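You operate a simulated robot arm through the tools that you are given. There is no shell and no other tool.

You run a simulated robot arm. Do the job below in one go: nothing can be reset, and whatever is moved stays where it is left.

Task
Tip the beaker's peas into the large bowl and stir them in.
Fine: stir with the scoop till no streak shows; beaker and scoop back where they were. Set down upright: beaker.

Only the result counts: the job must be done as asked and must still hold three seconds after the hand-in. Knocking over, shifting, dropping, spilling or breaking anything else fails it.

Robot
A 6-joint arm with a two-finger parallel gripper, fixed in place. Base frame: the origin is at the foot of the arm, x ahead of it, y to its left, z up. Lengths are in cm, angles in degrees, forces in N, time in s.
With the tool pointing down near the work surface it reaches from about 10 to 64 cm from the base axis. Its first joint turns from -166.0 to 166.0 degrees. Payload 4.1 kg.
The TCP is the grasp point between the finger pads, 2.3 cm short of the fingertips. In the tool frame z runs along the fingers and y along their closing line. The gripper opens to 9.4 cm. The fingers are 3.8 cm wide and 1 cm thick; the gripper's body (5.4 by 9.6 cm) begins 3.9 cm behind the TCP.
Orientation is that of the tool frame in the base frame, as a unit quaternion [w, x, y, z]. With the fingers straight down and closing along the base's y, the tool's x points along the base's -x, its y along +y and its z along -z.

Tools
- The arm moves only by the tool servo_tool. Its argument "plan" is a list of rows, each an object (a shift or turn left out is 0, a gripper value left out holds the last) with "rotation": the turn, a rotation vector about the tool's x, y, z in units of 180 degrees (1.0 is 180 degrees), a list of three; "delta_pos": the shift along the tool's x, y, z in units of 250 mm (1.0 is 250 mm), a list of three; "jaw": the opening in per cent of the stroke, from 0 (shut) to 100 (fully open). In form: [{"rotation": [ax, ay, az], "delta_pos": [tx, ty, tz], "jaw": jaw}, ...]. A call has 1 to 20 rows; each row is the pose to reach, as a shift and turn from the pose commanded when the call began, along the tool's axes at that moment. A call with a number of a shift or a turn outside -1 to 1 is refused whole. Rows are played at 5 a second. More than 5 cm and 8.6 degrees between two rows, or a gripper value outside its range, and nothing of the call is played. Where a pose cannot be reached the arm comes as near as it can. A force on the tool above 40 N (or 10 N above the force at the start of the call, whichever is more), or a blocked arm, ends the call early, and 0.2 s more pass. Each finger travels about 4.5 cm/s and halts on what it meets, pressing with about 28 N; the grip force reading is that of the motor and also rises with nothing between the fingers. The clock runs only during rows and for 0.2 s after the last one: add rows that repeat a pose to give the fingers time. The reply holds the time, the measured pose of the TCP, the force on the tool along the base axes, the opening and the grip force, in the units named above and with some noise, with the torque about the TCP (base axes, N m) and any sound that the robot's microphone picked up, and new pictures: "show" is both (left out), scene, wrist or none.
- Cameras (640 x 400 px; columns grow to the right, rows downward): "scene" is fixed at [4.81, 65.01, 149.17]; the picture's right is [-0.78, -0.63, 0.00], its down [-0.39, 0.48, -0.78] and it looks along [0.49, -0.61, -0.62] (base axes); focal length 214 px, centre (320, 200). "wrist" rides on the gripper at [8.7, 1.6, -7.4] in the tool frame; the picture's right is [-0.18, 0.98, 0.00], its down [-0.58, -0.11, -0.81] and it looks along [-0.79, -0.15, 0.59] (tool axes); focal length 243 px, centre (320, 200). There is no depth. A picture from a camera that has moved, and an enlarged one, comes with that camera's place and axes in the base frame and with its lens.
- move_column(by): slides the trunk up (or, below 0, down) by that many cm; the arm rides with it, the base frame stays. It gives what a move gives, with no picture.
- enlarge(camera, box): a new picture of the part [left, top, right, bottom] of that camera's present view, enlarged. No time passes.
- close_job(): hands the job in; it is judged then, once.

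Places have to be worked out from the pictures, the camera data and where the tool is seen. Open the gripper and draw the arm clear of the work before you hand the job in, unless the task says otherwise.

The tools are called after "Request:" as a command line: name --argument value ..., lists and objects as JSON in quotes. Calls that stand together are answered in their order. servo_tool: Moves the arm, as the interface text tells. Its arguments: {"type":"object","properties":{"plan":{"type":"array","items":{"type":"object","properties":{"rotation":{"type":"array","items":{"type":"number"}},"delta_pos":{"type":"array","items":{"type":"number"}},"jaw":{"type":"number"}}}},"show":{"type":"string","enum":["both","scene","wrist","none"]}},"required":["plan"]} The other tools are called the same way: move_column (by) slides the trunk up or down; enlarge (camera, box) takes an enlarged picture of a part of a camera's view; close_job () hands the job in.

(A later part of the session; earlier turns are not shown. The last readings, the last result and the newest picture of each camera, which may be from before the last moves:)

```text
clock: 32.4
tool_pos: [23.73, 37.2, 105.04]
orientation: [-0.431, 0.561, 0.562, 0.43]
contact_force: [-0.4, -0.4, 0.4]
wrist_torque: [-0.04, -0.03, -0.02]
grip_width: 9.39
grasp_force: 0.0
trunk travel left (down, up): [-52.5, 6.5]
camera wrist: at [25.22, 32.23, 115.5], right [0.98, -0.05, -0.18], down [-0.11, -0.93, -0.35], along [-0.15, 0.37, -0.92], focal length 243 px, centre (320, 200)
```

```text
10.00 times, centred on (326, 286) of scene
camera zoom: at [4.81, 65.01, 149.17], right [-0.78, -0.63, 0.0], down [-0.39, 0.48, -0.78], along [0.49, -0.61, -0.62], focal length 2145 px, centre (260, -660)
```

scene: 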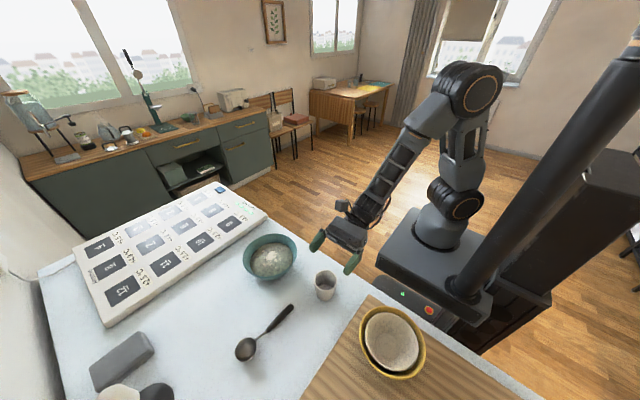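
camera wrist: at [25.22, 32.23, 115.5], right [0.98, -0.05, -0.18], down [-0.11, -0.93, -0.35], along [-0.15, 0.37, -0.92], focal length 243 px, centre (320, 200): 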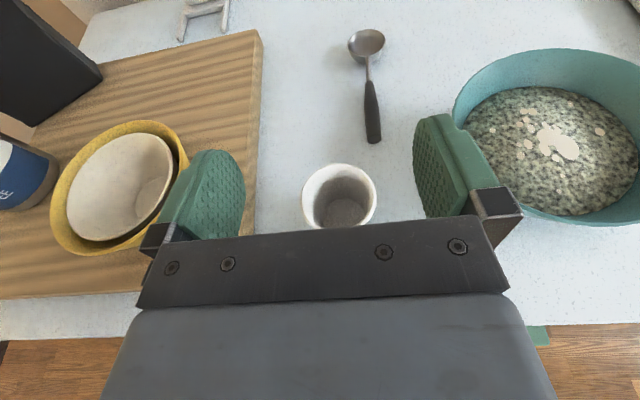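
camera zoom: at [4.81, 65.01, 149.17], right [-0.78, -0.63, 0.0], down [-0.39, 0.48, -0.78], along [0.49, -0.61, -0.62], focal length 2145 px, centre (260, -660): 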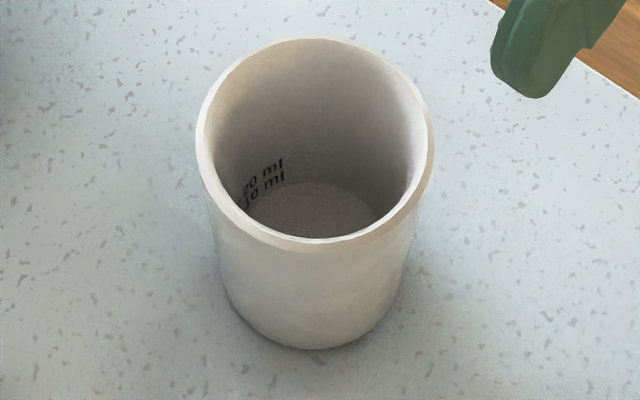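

The beaker is back within about 1 mm. The spoon handle is 1.6 cm thick, from (27.9,48.2) to (28.3,56.6) at z≈91.4, and the scoop is centred at (28.6,62.2). I move above the handle with the fingers tilted 55° down and the jaws partly closed.

Request:
servo_tool --plan '[{"rotation": [0, -0.0222, 0], "delta_pos": [-0.008, 0.018, 0.06], "jaw": 80}, {"rotation": [0, -0.0444, 0], "delta_pos": [-0.016, 0.035, 0.121], "jaw": 65}, {"rotation": [0, -0.0667, 0], "delta_pos": [-0.024, 0.053, 0.181], "jaw": 50}, {"rotation": [0, -0.0889, 0], "delta_pos": [-0.032, 0.07, 0.242], "jaw": 45}, {"rotation": [0, -0.1111, 0], "delta_pos": [-0.041, 0.088, 0.302], "jaw": 45}, {"rotation": [0, -0.1333, 0], "delta_pos": [-0.049, 0.106, 0.362], "jaw": 45}, {"rotation": [0, -0.1556, 0], "delta_pos": [-0.057, 0.123, 0.423], "jaw": 45}, {"rotation": [0, -0.1778, 0], "delta_pos": [-0.065, 0.141, 0.483], "jaw": 45}, {"rotation": [0, -0.2, 0], "delta_pos": [-0.073, 0.158, 0.544], "jaw": 45}, {"rotation": [0, -0.2222, 0], "delta_pos": [-0.081, 0.176, 0.604], "jaw": 45}, {"rotation": [0, -0.2222, 0], "delta_pos": [-0.081, 0.176, 0.604], "jaw": 45}]'

```text
clock: 34.8
tool_pos: [28.1, 51.35, 99.11]
orientation: [-0.212, 0.674, 0.675, 0.212]
contact_force: [0.7, -0.4, -0.3]
wrist_torque: [0.04, 0.0, -0.02]
grip_width: 4.23
grasp_force: 0.0
trunk travel left (down, up): [-52.5, 6.5]
camera wrist: at [29.66, 54.16, 110.37], right [0.98, -0.15, -0.11], down [-0.11, -0.94, 0.33], along [-0.15, -0.31, -0.94], focal length 243 px, centre (320, 200)
```

scene: 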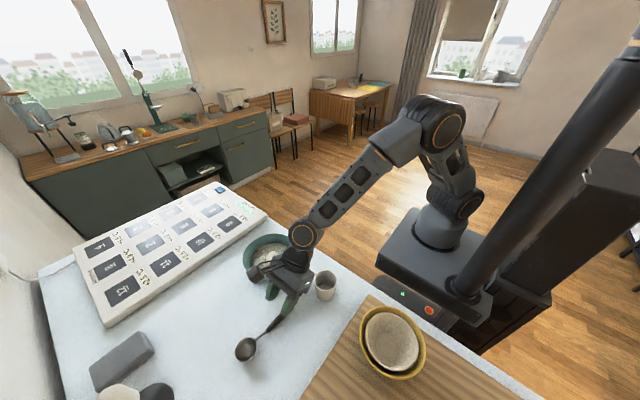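
wrist: 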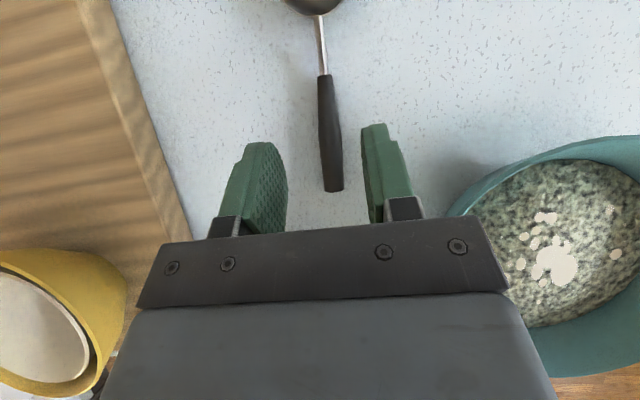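

The handle lies between the fingers, yawed about 3.5° from the y axis. I yaw the tool to match and descend part of the way, then check.

Request:
servo_tool --plan '[{"rotation": [-0.004, 0, 0.0055], "delta_pos": [-0.02, 0, 0.029]}, {"rotation": [-0.008, 0, 0.011], "delta_pos": [-0.045, 0, 0.064]}, {"rotation": [-0.0112, 0, 0.0159], "delta_pos": [-0.07, 0, 0.1]}, {"rotation": [-0.0112, 0, 0.0159], "delta_pos": [-0.09, 0, 0.128]}, {"rotation": [-0.0112, 0, 0.0159], "delta_pos": [-0.1033, 0, 0.1474]}, {"rotation": [-0.0112, 0, 0.0159], "delta_pos": [-0.1033, 0, 0.1474]}]'

```text
clock: 36.2
tool_pos: [28.13, 51.35, 94.49]
orientation: [-0.206, 0.695, 0.654, 0.219]
contact_force: [0.7, -0.3, 0.0]
wrist_torque: [-0.02, 0.0, 0.02]
grip_width: 4.2
grasp_force: 0.2
trunk travel left (down, up): [-52.5, 6.5]
camera wrist: at [29.83, 54.04, 105.82], right [0.97, -0.21, -0.11], down [-0.17, -0.93, 0.33], along [-0.17, -0.3, -0.94], focal length 243 px, centre (320, 200)
```

scene: 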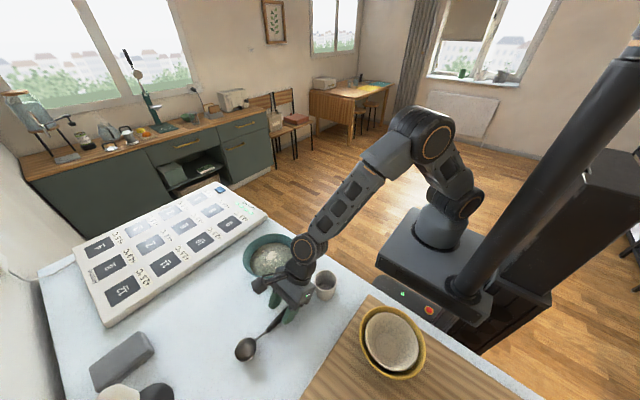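
wrist: 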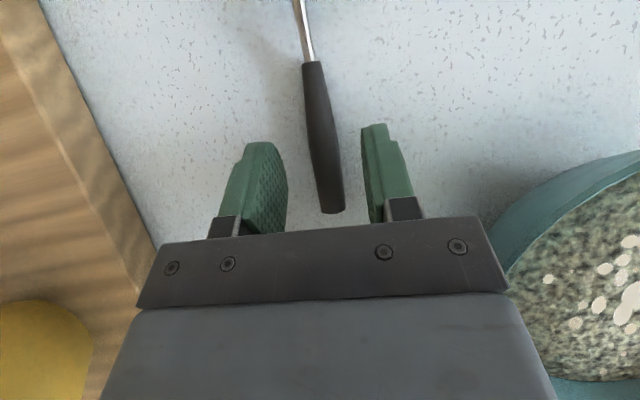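

The handle is centred between the fingers. I descend slowly another 1.5 cm, watching for contact with the table.

Request:
servo_tool --plan '[{"delta_pos": [-0.0092, 0, 0.0131]}, {"delta_pos": [-0.0172, 0, 0.0246]}, {"delta_pos": [-0.0241, 0, 0.0344]}, {"delta_pos": [-0.0298, 0, 0.0426]}, {"delta_pos": [-0.0344, 0, 0.0491]}, {"delta_pos": [-0.0344, 0, 0.0491]}]'

```text
clock: 37.6
tool_pos: [28.2, 51.28, 93.02]
orientation: [-0.206, 0.694, 0.654, 0.22]
contact_force: [-0.2, -0.1, 0.1]
wrist_torque: [0.0, 0.01, 0.05]
grip_width: 4.24
grasp_force: 0.0
trunk travel left (down, up): [-52.5, 6.5]
camera wrist: at [29.8, 54.06, 104.32], right [0.97, -0.21, -0.11], down [-0.17, -0.93, 0.33], along [-0.17, -0.3, -0.94], focal length 243 px, centre (320, 200)
```

scene: 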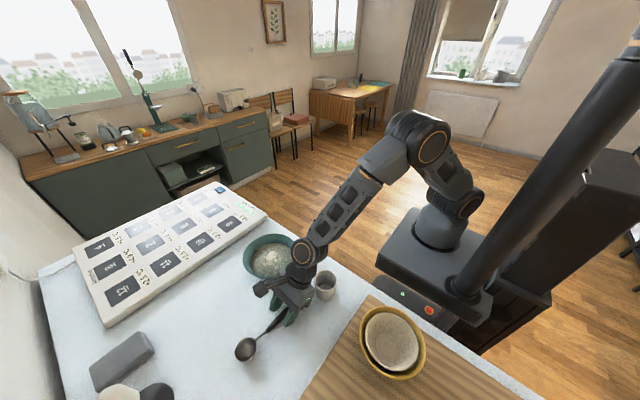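
wrist: 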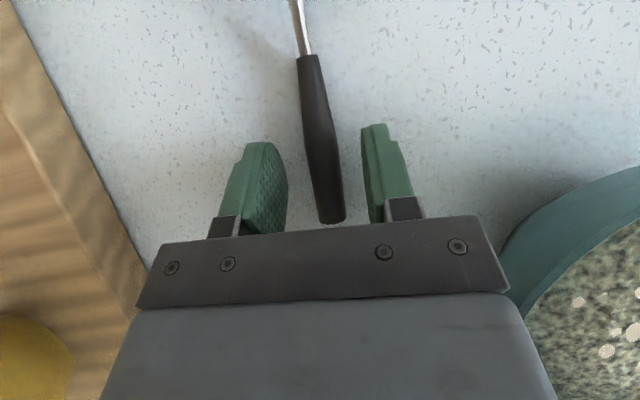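

No contact yet; by my estimate the fingertips are about 4 mm above the table with the handle between the pads. I close on the handle.

Request:
servo_tool --plan '[{"delta_pos": [-0.004, 0, 0.0057], "jaw": 38}, {"delta_pos": [-0.004, 0, 0.0057], "jaw": 30}, {"delta_pos": [-0.004, 0, 0.0057], "jaw": 24}, {"delta_pos": [-0.004, 0, 0.0057], "jaw": 18}, {"delta_pos": [-0.004, 0, 0.0057], "jaw": 12}, {"delta_pos": [-0.004, 0, 0.0057], "jaw": 5}, {"delta_pos": [-0.004, 0, 0.0057], "jaw": 5}, {"delta_pos": [-0.004, 0, 0.0057], "jaw": 5}]'

```text
clock: 39.4
tool_pos: [28.24, 51.34, 93.11]
orientation: [-0.206, 0.695, 0.653, 0.22]
contact_force: [-0.3, 0.6, 16.1]
wrist_torque: [-0.07, 0.12, -0.21]
grip_width: 1.52
grasp_force: 27.5
trunk travel left (down, up): [-52.5, 6.5]
camera wrist: at [29.85, 53.92, 104.31], right [0.97, -0.21, -0.1], down [-0.17, -0.93, 0.32], along [-0.17, -0.3, -0.94], focal length 243 px, centre (320, 200)
```

scene: 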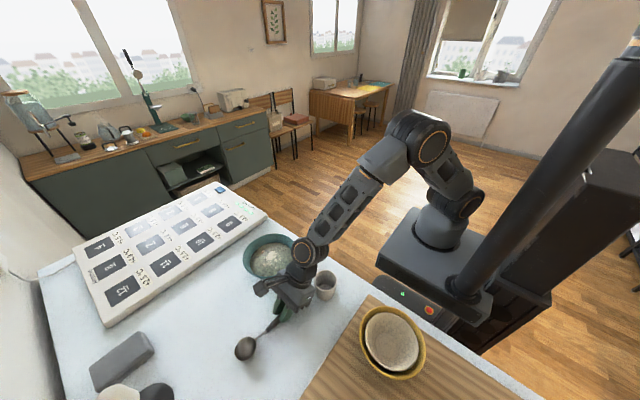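
wrist: 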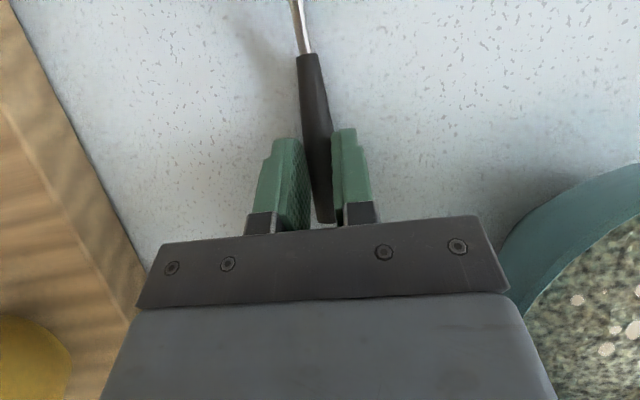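

The grip is on at 1.52 cm and 27.5 N, and the fingertips press the table lightly at 16 N, so contact height is TCP z≈93.05. I lift the spoon straight up 13 cm.

Request:
servo_tool --plan '[{"delta_pos": [0.008, 0, -0.0115]}, {"delta_pos": [0.02, 0, -0.0286]}, {"delta_pos": [0.04, 0, -0.0571]}, {"delta_pos": [0.07, 0, -0.1]}, {"delta_pos": [0.11, 0, -0.157]}, {"delta_pos": [0.15, 0, -0.214]}, {"delta_pos": [0.19, 0, -0.271]}, {"delta_pos": [0.23, 0, -0.328]}, {"delta_pos": [0.27, 0, -0.385]}, {"delta_pos": [0.303, 0, -0.4324]}, {"delta_pos": [0.303, 0, -0.4324]}]'

```text
clock: 41.8
tool_pos: [28.04, 51.31, 106.06]
orientation: [-0.206, 0.694, 0.654, 0.218]
contact_force: [0.6, -0.6, 0.6]
wrist_torque: [0.0, 0.02, 0.01]
grip_width: 1.54
grasp_force: 28.5
trunk travel left (down, up): [-52.5, 6.5]
camera wrist: at [29.78, 54.0, 117.42], right [0.97, -0.21, -0.11], down [-0.17, -0.93, 0.33], along [-0.17, -0.3, -0.94], focal length 243 px, centre (320, 200)
```

scene: 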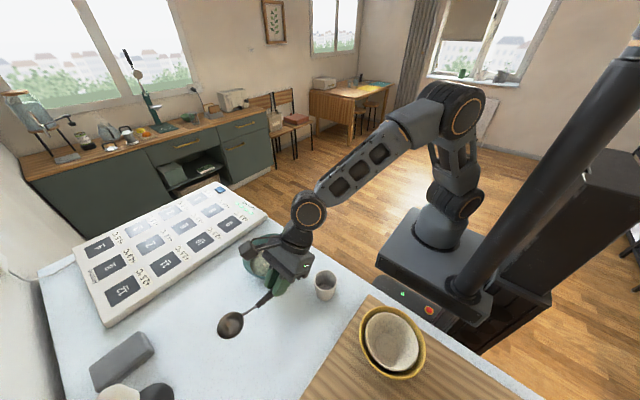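
wrist: 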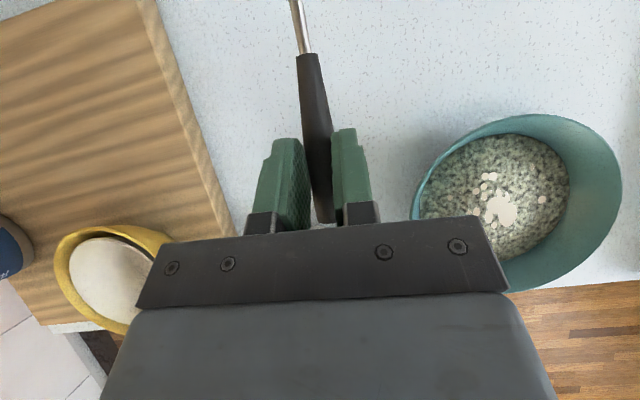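

The spoon is held firmly with no droop. I carry it over the bowl while pitching it 45° downward, keeping the scoop well above the rim.

Request:
servo_tool --plan '[{"rotation": [0, -0.0179, 0], "delta_pos": [-0.026, 0.04, -0.036]}, {"rotation": [0, -0.0357, 0], "delta_pos": [-0.052, 0.08, -0.072]}, {"rotation": [0, -0.0536, 0], "delta_pos": [-0.078, 0.119, -0.107]}, {"rotation": [0, -0.0714, 0], "delta_pos": [-0.105, 0.159, -0.143]}, {"rotation": [0, -0.0893, 0], "delta_pos": [-0.131, 0.199, -0.179]}, {"rotation": [0, -0.1071, 0], "delta_pos": [-0.157, 0.239, -0.215]}, {"rotation": [0, -0.125, 0], "delta_pos": [-0.183, 0.279, -0.25]}, {"rotation": [0, -0.1429, 0], "delta_pos": [-0.209, 0.318, -0.286]}, {"rotation": [0, -0.1607, 0], "delta_pos": [-0.235, 0.358, -0.322]}, {"rotation": [0, -0.1786, 0], "delta_pos": [-0.261, 0.398, -0.358]}, {"rotation": [0, -0.1964, 0], "delta_pos": [-0.288, 0.438, -0.394]}, {"rotation": [0, -0.2143, 0], "delta_pos": [-0.314, 0.477, -0.429]}, {"rotation": [0, -0.2321, 0], "delta_pos": [-0.34, 0.517, -0.465]}, {"rotation": [0, -0.25, 0], "delta_pos": [-0.366, 0.557, -0.501]}, {"rotation": [0, -0.25, 0], "delta_pos": [-0.366, 0.557, -0.501]}]'

```text
clock: 45.0
tool_pos: [41.21, 35.76, 111.04]
orientation: [0.06, 0.725, 0.683, -0.063]
contact_force: [0.2, 0.8, -1.1]
wrist_torque: [-0.05, -0.02, -0.03]
grip_width: 1.52
grasp_force: 28.2
trunk travel left (down, up): [-52.5, 6.5]
camera wrist: at [43.26, 45.58, 117.16], right [0.97, -0.24, 0.03], down [-0.13, -0.42, 0.9], along [-0.2, -0.87, -0.44], focal length 243 px, centre (320, 200)
```

scene: 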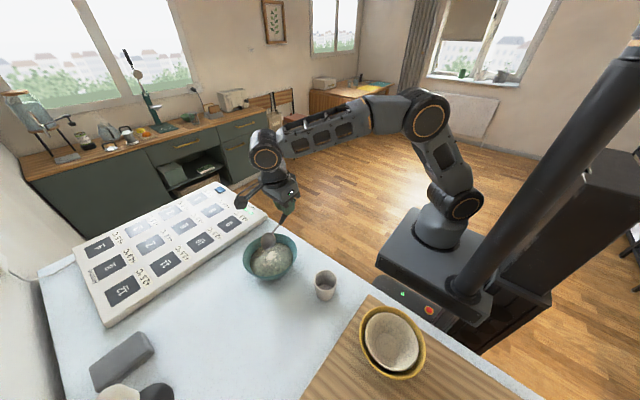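
wrist: 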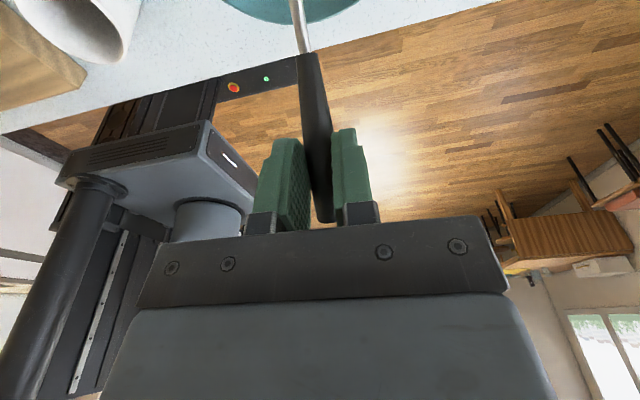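

The scoop is over the bowl. I zoom in to check its position relative to the rim before lowering.

Request:
enlarge --camera "scene" --box '[222, 195, 318, 285]'

```text
4.44 times, centred on (270, 240) of scene
camera zoom: at [4.81, 65.01, 149.17], right [-0.78, -0.63, 0.0], down [-0.39, 0.48, -0.78], along [0.49, -0.61, -0.62], focal length 953 px, centre (542, 22)
```

zoom: 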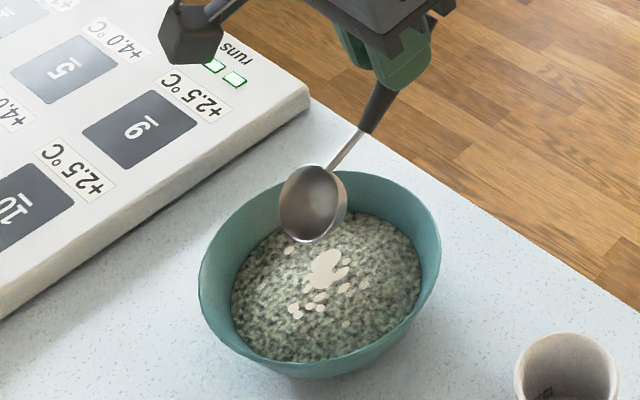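

The scoop hangs about over the bowl centre and matches my estimate. I lower it gradually into the grains.

Request:
servo_tool --plan '[{"delta_pos": [0.0104, 0, 0.0591]}, {"delta_pos": [0.0208, 0, 0.1182]}, {"delta_pos": [0.0312, 0, 0.1773]}, {"delta_pos": [0.0382, 0, 0.2167]}, {"delta_pos": [0.0451, 0, 0.2561]}, {"delta_pos": [0.0486, 0, 0.2758]}, {"delta_pos": [0.0521, 0, 0.2955]}, {"delta_pos": [0.0521, 0, 0.2955]}]'

```text
clock: 46.8
tool_pos: [41.06, 35.74, 103.55]
orientation: [0.059, 0.726, 0.682, -0.064]
contact_force: [-0.8, 0.0, -1.0]
wrist_torque: [0.01, 0.0, 0.01]
grip_width: 1.58
grasp_force: 27.9
trunk travel left (down, up): [-52.5, 6.5]
camera wrist: at [43.2, 45.54, 109.65], right [0.97, -0.24, 0.03], down [-0.14, -0.42, 0.9], along [-0.2, -0.87, -0.44], focal length 243 px, centre (320, 200)
```

scene: 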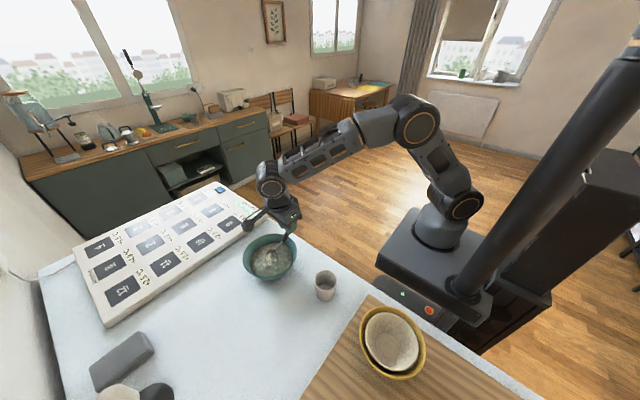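
wrist: 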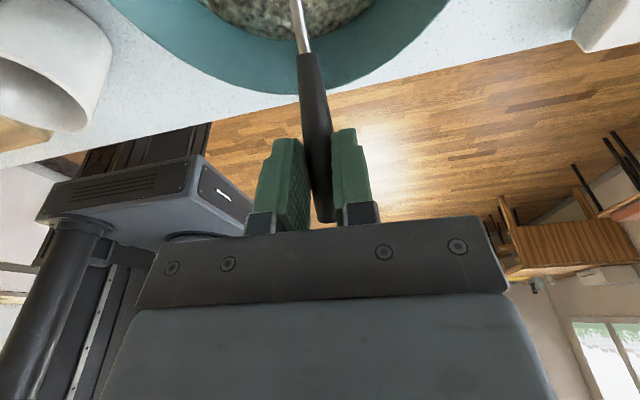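

Request:
enlarge --camera "scene" --box '[222, 210, 318, 300]'

```text
4.44 times, centred on (270, 255) of scene
camera zoom: at [4.81, 65.01, 149.17], right [-0.78, -0.63, 0.0], down [-0.39, 0.48, -0.78], along [0.49, -0.61, -0.62], focal length 953 px, centre (542, -44)
```

zoom: 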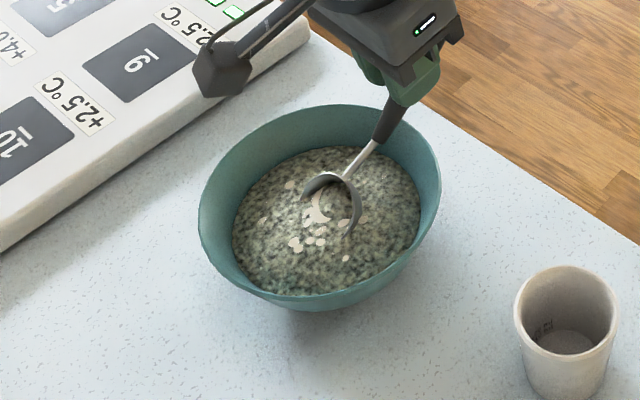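

The scoop is now sunk into the grains near the centre with practically no force. I lower it a touch more and stir in a circle of 2.3 cm radius.

Request:
servo_tool --plan '[{"delta_pos": [0.0056, 0, 0.0315]}, {"delta_pos": [0.0528, 0, 0.0232]}, {"delta_pos": [0.0962, 0, 0.0155]}, {"delta_pos": [0.084, 0.046, 0.0177]}, {"delta_pos": [0.0509, 0.0797, 0.0235]}, {"delta_pos": [0.0056, 0.092, 0.0315]}, {"delta_pos": [-0.0398, 0.0797, 0.0395]}, {"delta_pos": [-0.0729, 0.046, 0.0453]}, {"delta_pos": [-0.0851, 0, 0.0475]}, {"delta_pos": [-0.0729, -0.046, 0.0453]}, {"delta_pos": [-0.0398, -0.0797, 0.0395]}, {"delta_pos": [0.0056, -0.092, 0.0315]}, {"delta_pos": [0.0509, -0.0797, 0.0235]}, {"delta_pos": [0.084, -0.046, 0.0177]}, {"delta_pos": [0.0962, 0, 0.0155]}, {"delta_pos": [0.084, 0.046, 0.0177]}, {"delta_pos": [0.0509, 0.0797, 0.0235]}, {"delta_pos": [0.0056, 0.092, 0.0315]}, {"delta_pos": [-0.0398, 0.0797, 0.0395]}, {"delta_pos": [-0.0729, 0.046, 0.0453]}]'

```text
clock: 51.0
tool_pos: [42.0, 33.78, 102.78]
orientation: [0.059, 0.725, 0.683, -0.064]
contact_force: [-0.2, 0.3, 1.2]
wrist_torque: [0.02, -0.03, 0.0]
grip_width: 1.54
grasp_force: 27.8
trunk travel left (down, up): [-52.5, 6.5]
camera wrist: at [44.23, 43.44, 108.86], right [0.97, -0.24, 0.03], down [-0.14, -0.43, 0.89], along [-0.2, -0.87, -0.45], focal length 243 px, centre (320, 200)
```

scene: 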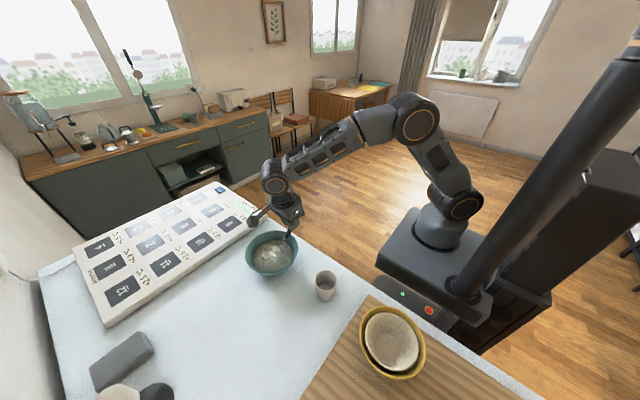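
wrist: 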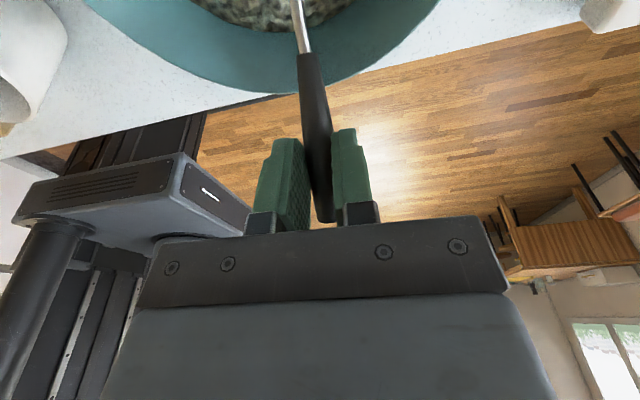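

Request:
enlarge --camera "scene" --box '[222, 210, 318, 300]'

```text
4.44 times, centred on (270, 255) of scene
camera zoom: at [4.81, 65.01, 149.17], right [-0.78, -0.63, 0.0], down [-0.39, 0.48, -0.78], along [0.49, -0.61, -0.62], focal length 953 px, centre (542, -44)
```

zoom: 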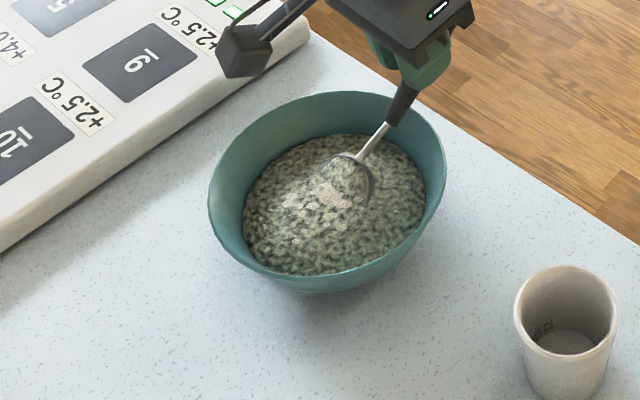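

The stirring works and the streaks are fading. But the scoop touched the bowl bottom (about +2 N) and dragged the bowl roughly 1 cm toward −y. I raise the scoop 1 cm off the bottom, recentre on the bowl and do one loop, then check that the bowl stays put.

Request:
servo_tool --plan '[{"delta_pos": [-0.0035, 0, -0.0197]}, {"delta_pos": [-0.0069, 0, -0.0394]}, {"delta_pos": [-0.045, 0.0109, -0.0327]}, {"delta_pos": [-0.0555, -0.0291, -0.0308]}, {"delta_pos": [-0.045, -0.0691, -0.0327]}, {"delta_pos": [-0.0161, -0.0984, -0.0378]}, {"delta_pos": [0.0233, -0.1091, -0.0447]}, {"delta_pos": [0.0627, -0.0984, -0.0517]}, {"delta_pos": [0.0915, -0.0691, -0.0567]}, {"delta_pos": [0.1021, -0.0291, -0.0586]}, {"delta_pos": [0.0915, 0.0109, -0.0567]}, {"delta_pos": [0.0627, 0.0402, -0.0517]}, {"delta_pos": [0.0233, 0.0509, -0.0447]}, {"delta_pos": [0.0233, -0.0291, -0.0447]}]'

Request:
enlarge --camera "scene" --box '[222, 210, 318, 300]'

```text
clock: 54.0
tool_pos: [41.49, 34.47, 103.78]
orientation: [0.06, 0.726, 0.682, -0.063]
contact_force: [-0.1, -0.2, 0.4]
wrist_torque: [-0.05, 0.02, 0.02]
grip_width: 1.54
grasp_force: 29.0
trunk travel left (down, up): [-52.5, 6.5]
camera wrist: at [43.57, 44.27, 109.9], right [0.97, -0.24, 0.03], down [-0.14, -0.43, 0.89], along [-0.2, -0.87, -0.45], focal length 243 px, centre (320, 200)
```

scene: 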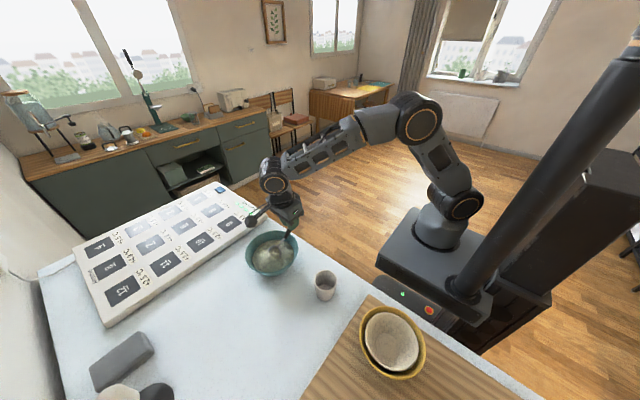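
wrist: 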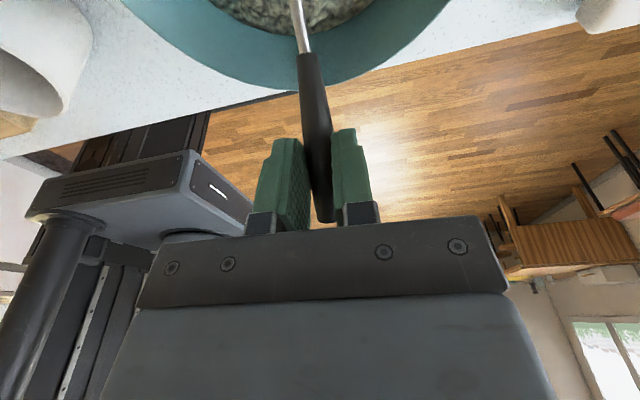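

```text
4.44 times, centred on (270, 255) of scene
camera zoom: at [4.81, 65.01, 149.17], right [-0.78, -0.63, 0.0], down [-0.39, 0.48, -0.78], along [0.49, -0.61, -0.62], focal length 953 px, centre (542, -44)
```

zoom: 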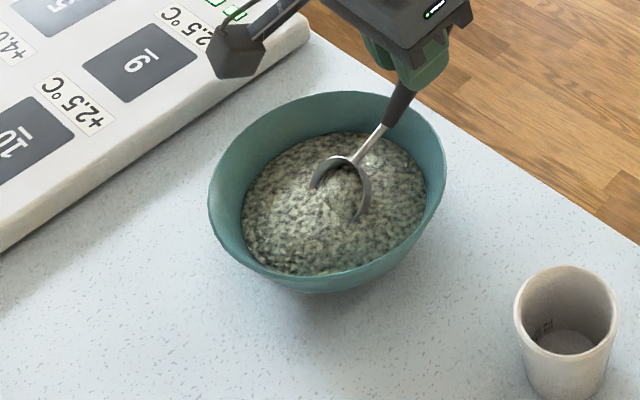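

The bowl did not move during this loop and the pale streaks look almost gone. I zoom in closer on the surface.

Request:
enlarge --camera "scene" --box '[242, 232, 306, 272]'

```text
10.00 times, centred on (274, 252) of scene
camera zoom: at [4.81, 65.01, 149.17], right [-0.78, -0.63, 0.0], down [-0.39, 0.48, -0.78], along [0.49, -0.61, -0.62], focal length 2145 px, centre (780, -320)
```

zoom: 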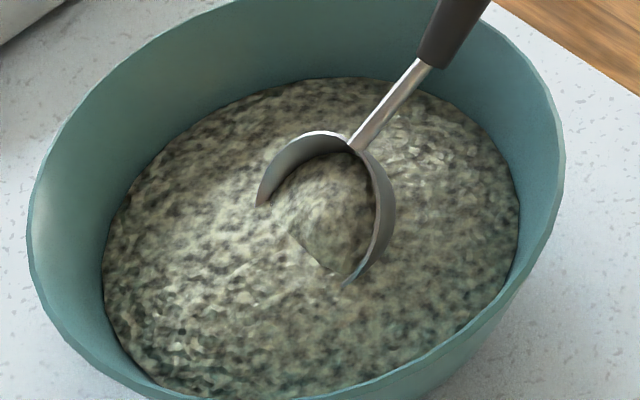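

No clear streak is visible, but I add one wider reverse loop and a small inner one at the same height to make sure everything is blended.

Request:
servo_tool --plan '[{"delta_pos": [0.0473, 0, -0.0083]}, {"delta_pos": [0.0946, 0, -0.0167]}, {"delta_pos": [0.0819, -0.048, -0.0144]}, {"delta_pos": [0.0473, -0.0831, -0.0083]}, {"delta_pos": [0, -0.096, 0]}, {"delta_pos": [-0.0473, -0.0831, 0.0083]}, {"delta_pos": [-0.0819, -0.048, 0.0144]}, {"delta_pos": [-0.0946, 0, 0.0167]}, {"delta_pos": [-0.0819, 0.048, 0.0144]}, {"delta_pos": [-0.0473, 0.0831, 0.0083]}, {"delta_pos": [0, 0.096, 0]}, {"delta_pos": [0.0473, 0.0831, -0.0083]}, {"delta_pos": [0.0819, 0.048, -0.0144]}, {"delta_pos": [0.0946, 0, -0.0167]}, {"delta_pos": [0.0473, 0, -0.0083]}, {"delta_pos": [0, -0.048, 0]}, {"delta_pos": [-0.0473, 0, 0.0083]}, {"delta_pos": [0, 0.048, 0]}, {"delta_pos": [0, 0, 0]}]'

Request:
enlarge --camera "scene" --box '[222, 210, 318, 300]'

Request:
enlarge --camera "scene" --box '[242, 235, 306, 275]'

```text
clock: 58.0
tool_pos: [41.42, 34.45, 103.81]
orientation: [0.06, 0.726, 0.682, -0.064]
contact_force: [-0.2, 0.8, -0.4]
wrist_torque: [-0.02, 0.02, 0.0]
grip_width: 1.56
grasp_force: 27.9
trunk travel left (down, up): [-52.5, 6.5]
camera wrist: at [43.57, 44.3, 109.88], right [0.97, -0.24, 0.03], down [-0.14, -0.43, 0.89], along [-0.2, -0.87, -0.45], focal length 243 px, centre (320, 200)
```

scene: 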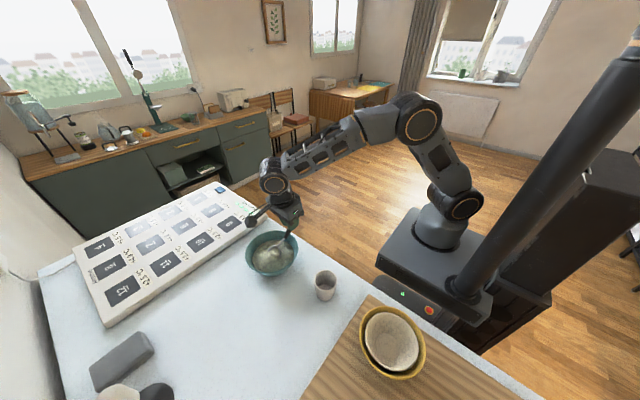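
wrist: 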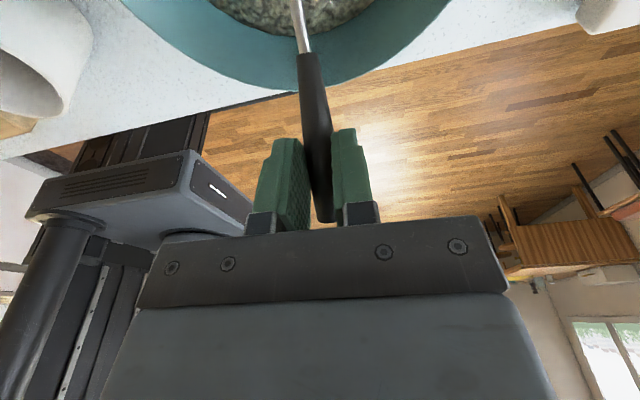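

```text
4.44 times, centred on (270, 255) of scene
camera zoom: at [4.81, 65.01, 149.17], right [-0.78, -0.63, 0.0], down [-0.39, 0.48, -0.78], along [0.49, -0.61, -0.62], focal length 953 px, centre (542, -44)
```

zoom: 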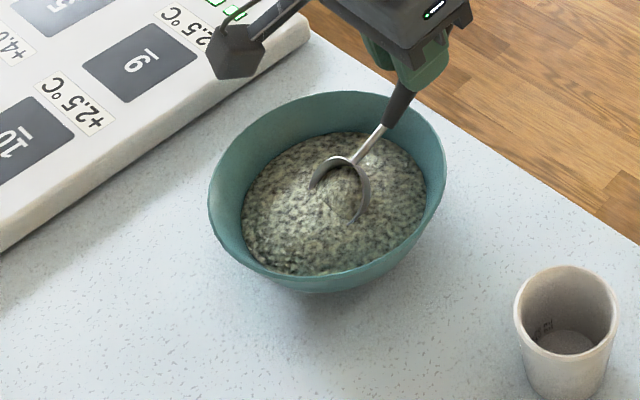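

```text
10.00 times, centred on (274, 255) of scene
camera zoom: at [4.81, 65.01, 149.17], right [-0.78, -0.63, 0.0], down [-0.39, 0.48, -0.78], along [0.49, -0.61, -0.62], focal length 2145 px, centre (780, -350)
```

zoom: 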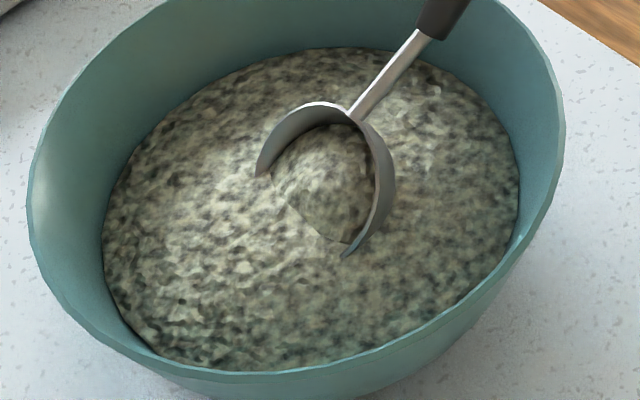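

The mix now looks uniform, with no streaks left, and the bowl stayed put during these loops. I raise the scoop straight out slowly and check that it carries no grains.

Request:
servo_tool --plan '[{"delta_pos": [-0.0035, 0, -0.0197]}, {"delta_pos": [-0.0069, 0, -0.0394]}, {"delta_pos": [-0.0104, 0, -0.0591]}, {"delta_pos": [-0.0139, 0, -0.0788]}, {"delta_pos": [-0.0174, 0, -0.0985]}, {"delta_pos": [-0.0208, 0, -0.1182]}, {"delta_pos": [-0.0243, 0, -0.1379]}, {"delta_pos": [-0.0278, 0, -0.1576]}, {"delta_pos": [-0.0278, 0, -0.1576]}]'

Request:
enlarge --camera "scene" --box '[222, 210, 318, 300]'

Request:
enlarge --camera "scene" --box '[242, 225, 306, 265]'

```text
clock: 60.0
tool_pos: [41.37, 34.58, 107.84]
orientation: [0.06, 0.725, 0.683, -0.064]
contact_force: [-0.8, -0.1, -0.9]
wrist_torque: [-0.02, 0.02, 0.0]
grip_width: 1.54
grasp_force: 27.8
trunk travel left (down, up): [-52.5, 6.5]
camera wrist: at [43.55, 44.32, 113.9], right [0.97, -0.24, 0.03], down [-0.13, -0.43, 0.9], along [-0.2, -0.87, -0.44], focal length 243 px, centre (320, 200)
```

scene: 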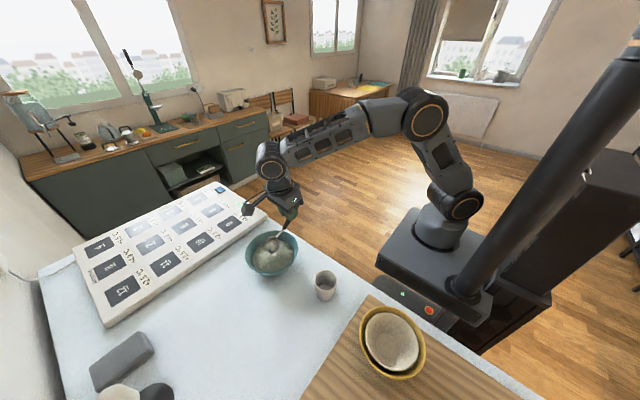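
wrist: 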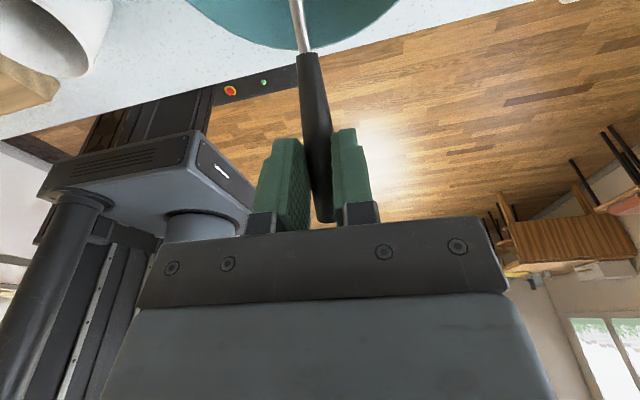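

```text
4.44 times, centred on (270, 255) of scene
camera zoom: at [4.81, 65.01, 149.17], right [-0.78, -0.63, 0.0], down [-0.39, 0.48, -0.78], along [0.49, -0.61, -0.62], focal length 953 px, centre (542, -44)
```

zoom: 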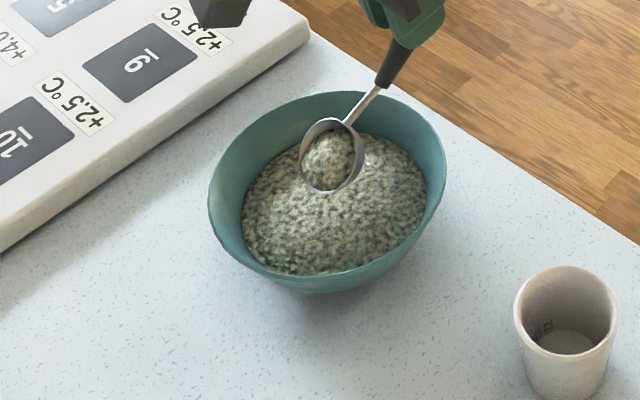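

```text
10.00 times, centred on (274, 245) of scene
camera zoom: at [4.81, 65.01, 149.17], right [-0.78, -0.63, 0.0], down [-0.39, 0.48, -0.78], along [0.49, -0.61, -0.62], focal length 2145 px, centre (780, -250)
```

zoom: 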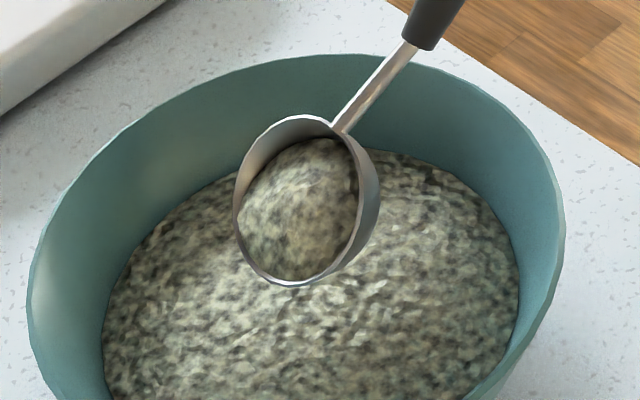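

The scoop carries a load of the mix, so I must empty it into the bowl. I roll the spoon about its handle axis while it stays over the bowl, first about 64°.

Request:
servo_tool --plan '[{"rotation": [-0.0391, 0, -0.0212]}, {"rotation": [-0.0781, 0, -0.0424]}, {"rotation": [-0.1172, 0, -0.0636]}, {"rotation": [-0.1563, 0, -0.0848]}, {"rotation": [-0.1953, 0, -0.106]}, {"rotation": [-0.2344, 0, -0.1272]}, {"rotation": [-0.2735, 0, -0.1484]}, {"rotation": [-0.3125, 0, -0.1696]}, {"rotation": [-0.3125, 0, -0.1696]}]'

Request:
enlarge --camera "scene" --box '[222, 210, 318, 300]'

```text
clock: 62.0
tool_pos: [41.76, 34.96, 108.73]
orientation: [0.371, 0.414, 0.793, 0.247]
contact_force: [-0.4, 0.4, -1.0]
wrist_torque: [-0.04, 0.02, 0.0]
grip_width: 1.53
grasp_force: 28.2
out of reach, approached as far as the arm can: row 8, 9
trunk travel left (down, up): [-52.5, 6.5]
camera wrist: at [33.24, 42.36, 111.31], right [0.54, 0.37, 0.76], down [-0.47, -0.61, 0.63], along [0.7, -0.7, -0.16], focal length 243 px, centre (320, 200)
```

scene: 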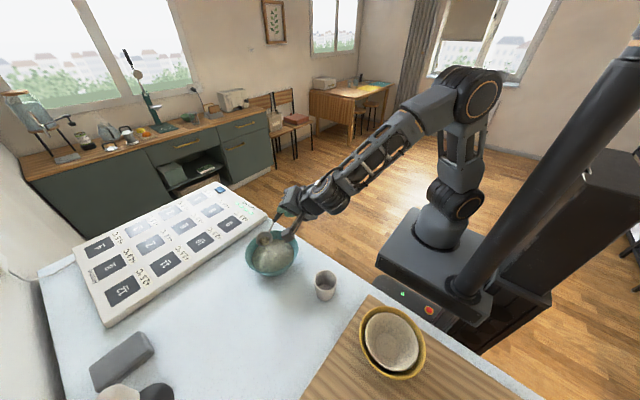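
wrist: 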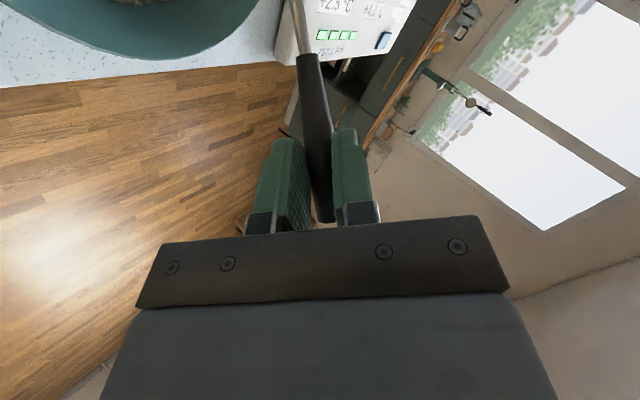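

```text
4.44 times, centred on (270, 255) of scene
camera zoom: at [4.81, 65.01, 149.17], right [-0.78, -0.63, 0.0], down [-0.39, 0.48, -0.78], along [0.49, -0.61, -0.62], focal length 953 px, centre (542, -44)
```

zoom: 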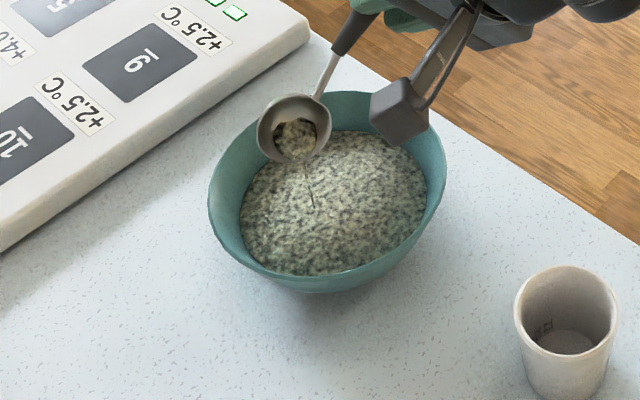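

The load is running back into the bowl in a stream. The arm hit a reach limit at the end, so I continue the roll while rising 2.5 cm, keeping the scoop over the bowl.

Request:
servo_tool --plan '[{"rotation": [0, 0, 0], "delta_pos": [-0.0128, 0.0233, -0.02]}, {"rotation": [-0.0391, 0, -0.0212], "delta_pos": [-0.0256, 0.0467, -0.04]}, {"rotation": [-0.0781, 0, -0.0424], "delta_pos": [-0.0384, 0.07, -0.06]}, {"rotation": [-0.1172, 0, -0.0636], "delta_pos": [-0.0384, 0.07, -0.06]}, {"rotation": [-0.1563, 0, -0.0848], "delta_pos": [-0.0384, 0.07, -0.06]}, {"rotation": [-0.1953, 0, -0.106], "delta_pos": [-0.0384, 0.07, -0.06]}, {"rotation": [-0.1953, 0, -0.106], "delta_pos": [-0.0384, 0.07, -0.06]}]'

Request:
enlarge --camera "scene" --box '[222, 200, 318, 290]'

```text
clock: 63.6
tool_pos: [40.01, 39.27, 124.16]
orientation: [0.512, 0.149, 0.755, 0.383]
contact_force: [-0.2, 0.3, -1.2]
wrist_torque: [-0.07, 0.03, 0.0]
grip_width: 1.54
grasp_force: 27.6
out of reach, approached as far as the arm can: row 2, 3, 4, 5, 6, 7
trunk travel left (down, up): [-52.5, 6.5]
camera wrist: at [29.33, 42.57, 121.28], right [-0.08, 0.54, 0.84], down [-0.45, -0.77, 0.45], along [0.89, -0.34, 0.3], focal length 243 px, centre (320, 200)
```

scene: 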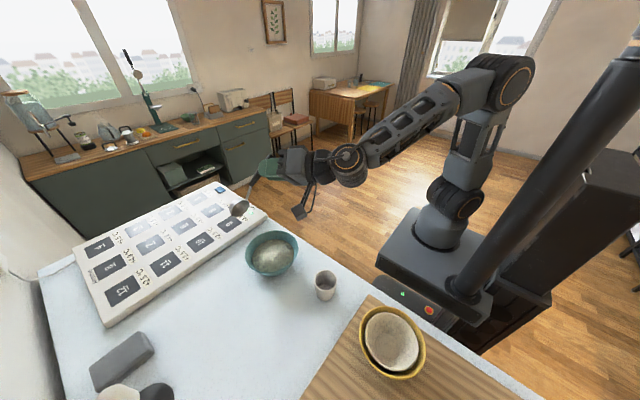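
wrist: 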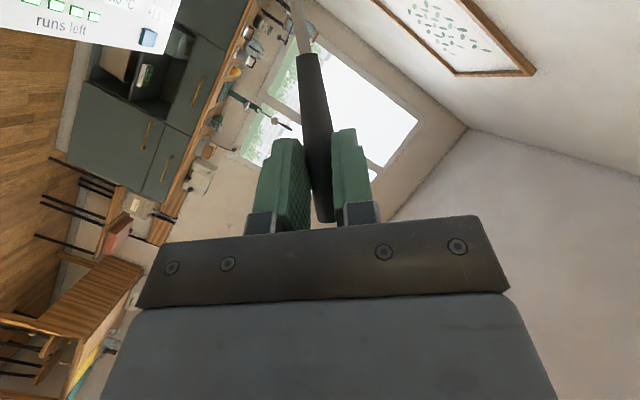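

```text
4.44 times, centred on (270, 245) of scene
camera zoom: at [4.81, 65.01, 149.17], right [-0.78, -0.63, 0.0], down [-0.39, 0.48, -0.78], along [0.49, -0.61, -0.62], focal length 953 px, centre (542, 0)
```

zoom: 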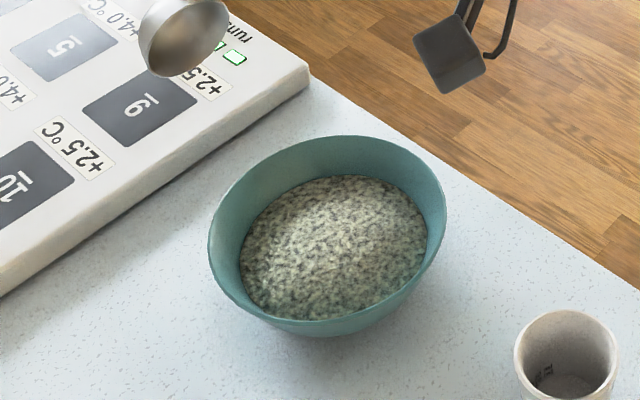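

The arm was forced upward to z≈124, but the scoop seems empty and I see no spill. I check the scoop and the table around the bowl closely.

Request:
enlarge --camera "scene" --box '[216, 188, 264, 218]'

Request:
enlarge --camera "scene" --box '[230, 225, 310, 285]'

Request:
enlarge --camera "scene" --box '[150, 170, 310, 270]'

```text
13.33 times, centred on (240, 203) of scene
camera zoom: at [4.81, 65.01, 149.17], right [-0.78, -0.63, 0.0], down [-0.39, 0.48, -0.78], along [0.49, -0.61, -0.62], focal length 2860 px, centre (1387, 160)
```

zoom: 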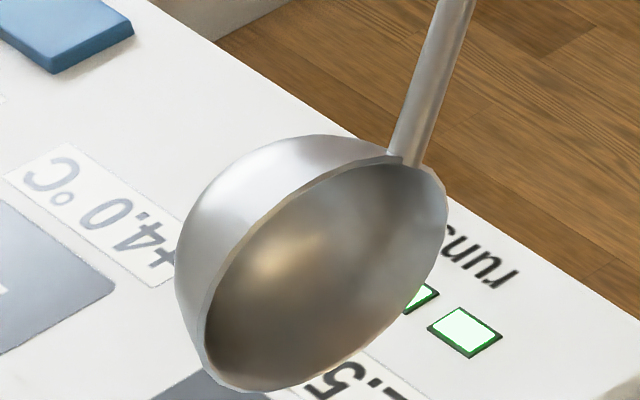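

```text
6.67 times, centred on (270, 255) of scene
camera zoom: at [4.81, 65.01, 149.17], right [-0.78, -0.63, 0.0], down [-0.39, 0.48, -0.78], along [0.49, -0.61, -0.62], focal length 1430 px, centre (653, -167)
```

zoom: 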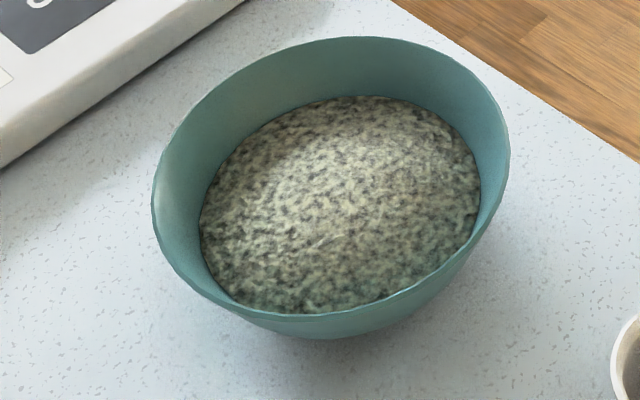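

```text
4.00 times, centred on (230, 220) of scene
camera zoom: at [4.81, 65.01, 149.17], right [-0.78, -0.63, 0.0], down [-0.39, 0.48, -0.78], along [0.49, -0.61, -0.62], focal length 858 px, centre (680, 120)
```

zoom: 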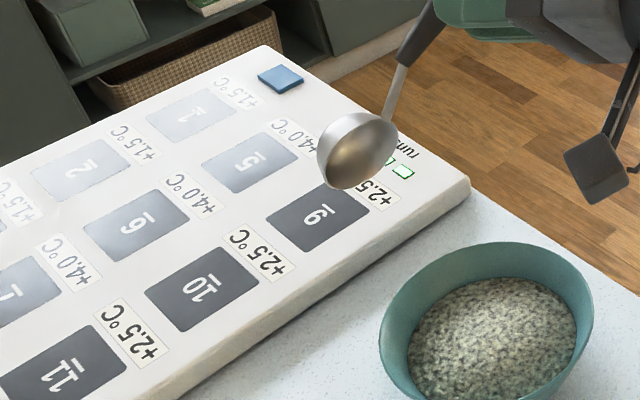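

The scoop is empty, nothing spilled, and the mix shows no streak. Now I turn the tool back to its grasp orientation while moving in a straight line to above the spoon's original place, at z≈112.

Request:
servo_tool --plan '[{"rotation": [0.0219, 0.012, 0.0288], "delta_pos": [0.0516, 0.0027, -0.0081]}, {"rotation": [0.0439, 0.0239, 0.0575], "delta_pos": [0.1031, 0.0054, -0.0162]}, {"rotation": [0.0658, 0.0359, 0.0863], "delta_pos": [0.1547, 0.0081, -0.0243]}, {"rotation": [0.0878, 0.0479, 0.115], "delta_pos": [0.2062, 0.0108, -0.0324]}, {"rotation": [0.1097, 0.0598, 0.1438], "delta_pos": [0.2578, 0.0134, -0.0405]}, {"rotation": [0.1316, 0.0718, 0.1725], "delta_pos": [0.3093, 0.0161, -0.0486]}, {"rotation": [0.1536, 0.0838, 0.2013], "delta_pos": [0.3609, 0.0188, -0.0567]}, {"rotation": [0.1755, 0.0958, 0.23], "delta_pos": [0.4124, 0.0215, -0.0648]}, {"rotation": [0.1974, 0.1077, 0.2588], "delta_pos": [0.464, 0.0242, -0.0729]}, {"rotation": [0.2194, 0.1197, 0.2875], "delta_pos": [0.5155, 0.0269, -0.081]}, {"rotation": [0.2413, 0.1317, 0.3163], "delta_pos": [0.5671, 0.0296, -0.0891]}, {"rotation": [0.2633, 0.1436, 0.345], "delta_pos": [0.6186, 0.0323, -0.0972]}, {"rotation": [0.2852, 0.1556, 0.3738], "delta_pos": [0.6702, 0.0349, -0.1053]}, {"rotation": [0.3071, 0.1676, 0.4025], "delta_pos": [0.7217, 0.0376, -0.1134]}, {"rotation": [0.3291, 0.1795, 0.4313], "delta_pos": [0.7733, 0.0403, -0.1215]}, {"rotation": [0.351, 0.1915, 0.46], "delta_pos": [0.8248, 0.043, -0.1296]}, {"rotation": [0.351, 0.1915, 0.46], "delta_pos": [0.8248, 0.043, -0.1296]}]'

```text
clock: 67.2
tool_pos: [27.85, 51.18, 111.91]
orientation: [-0.206, 0.695, 0.653, 0.218]
contact_force: [-0.4, 0.2, -0.2]
wrist_torque: [-0.02, -0.04, 0.0]
grip_width: 1.53
grasp_force: 28.2
trunk travel left (down, up): [-52.5, 6.5]
camera wrist: at [29.67, 53.93, 123.33], right [0.97, -0.21, -0.11], down [-0.17, -0.93, 0.33], along [-0.17, -0.3, -0.94], focal length 243 px, centre (320, 200)
```

scene: 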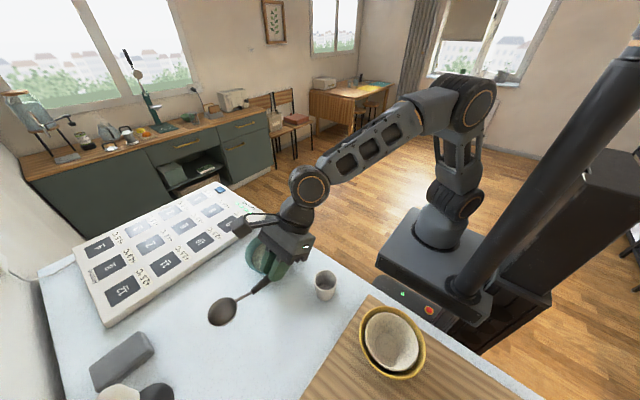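
wrist: 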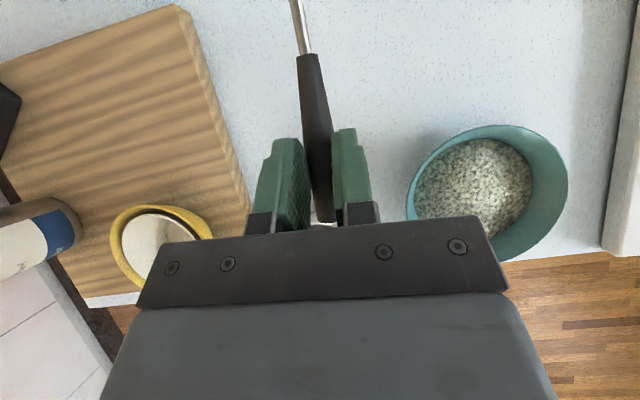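

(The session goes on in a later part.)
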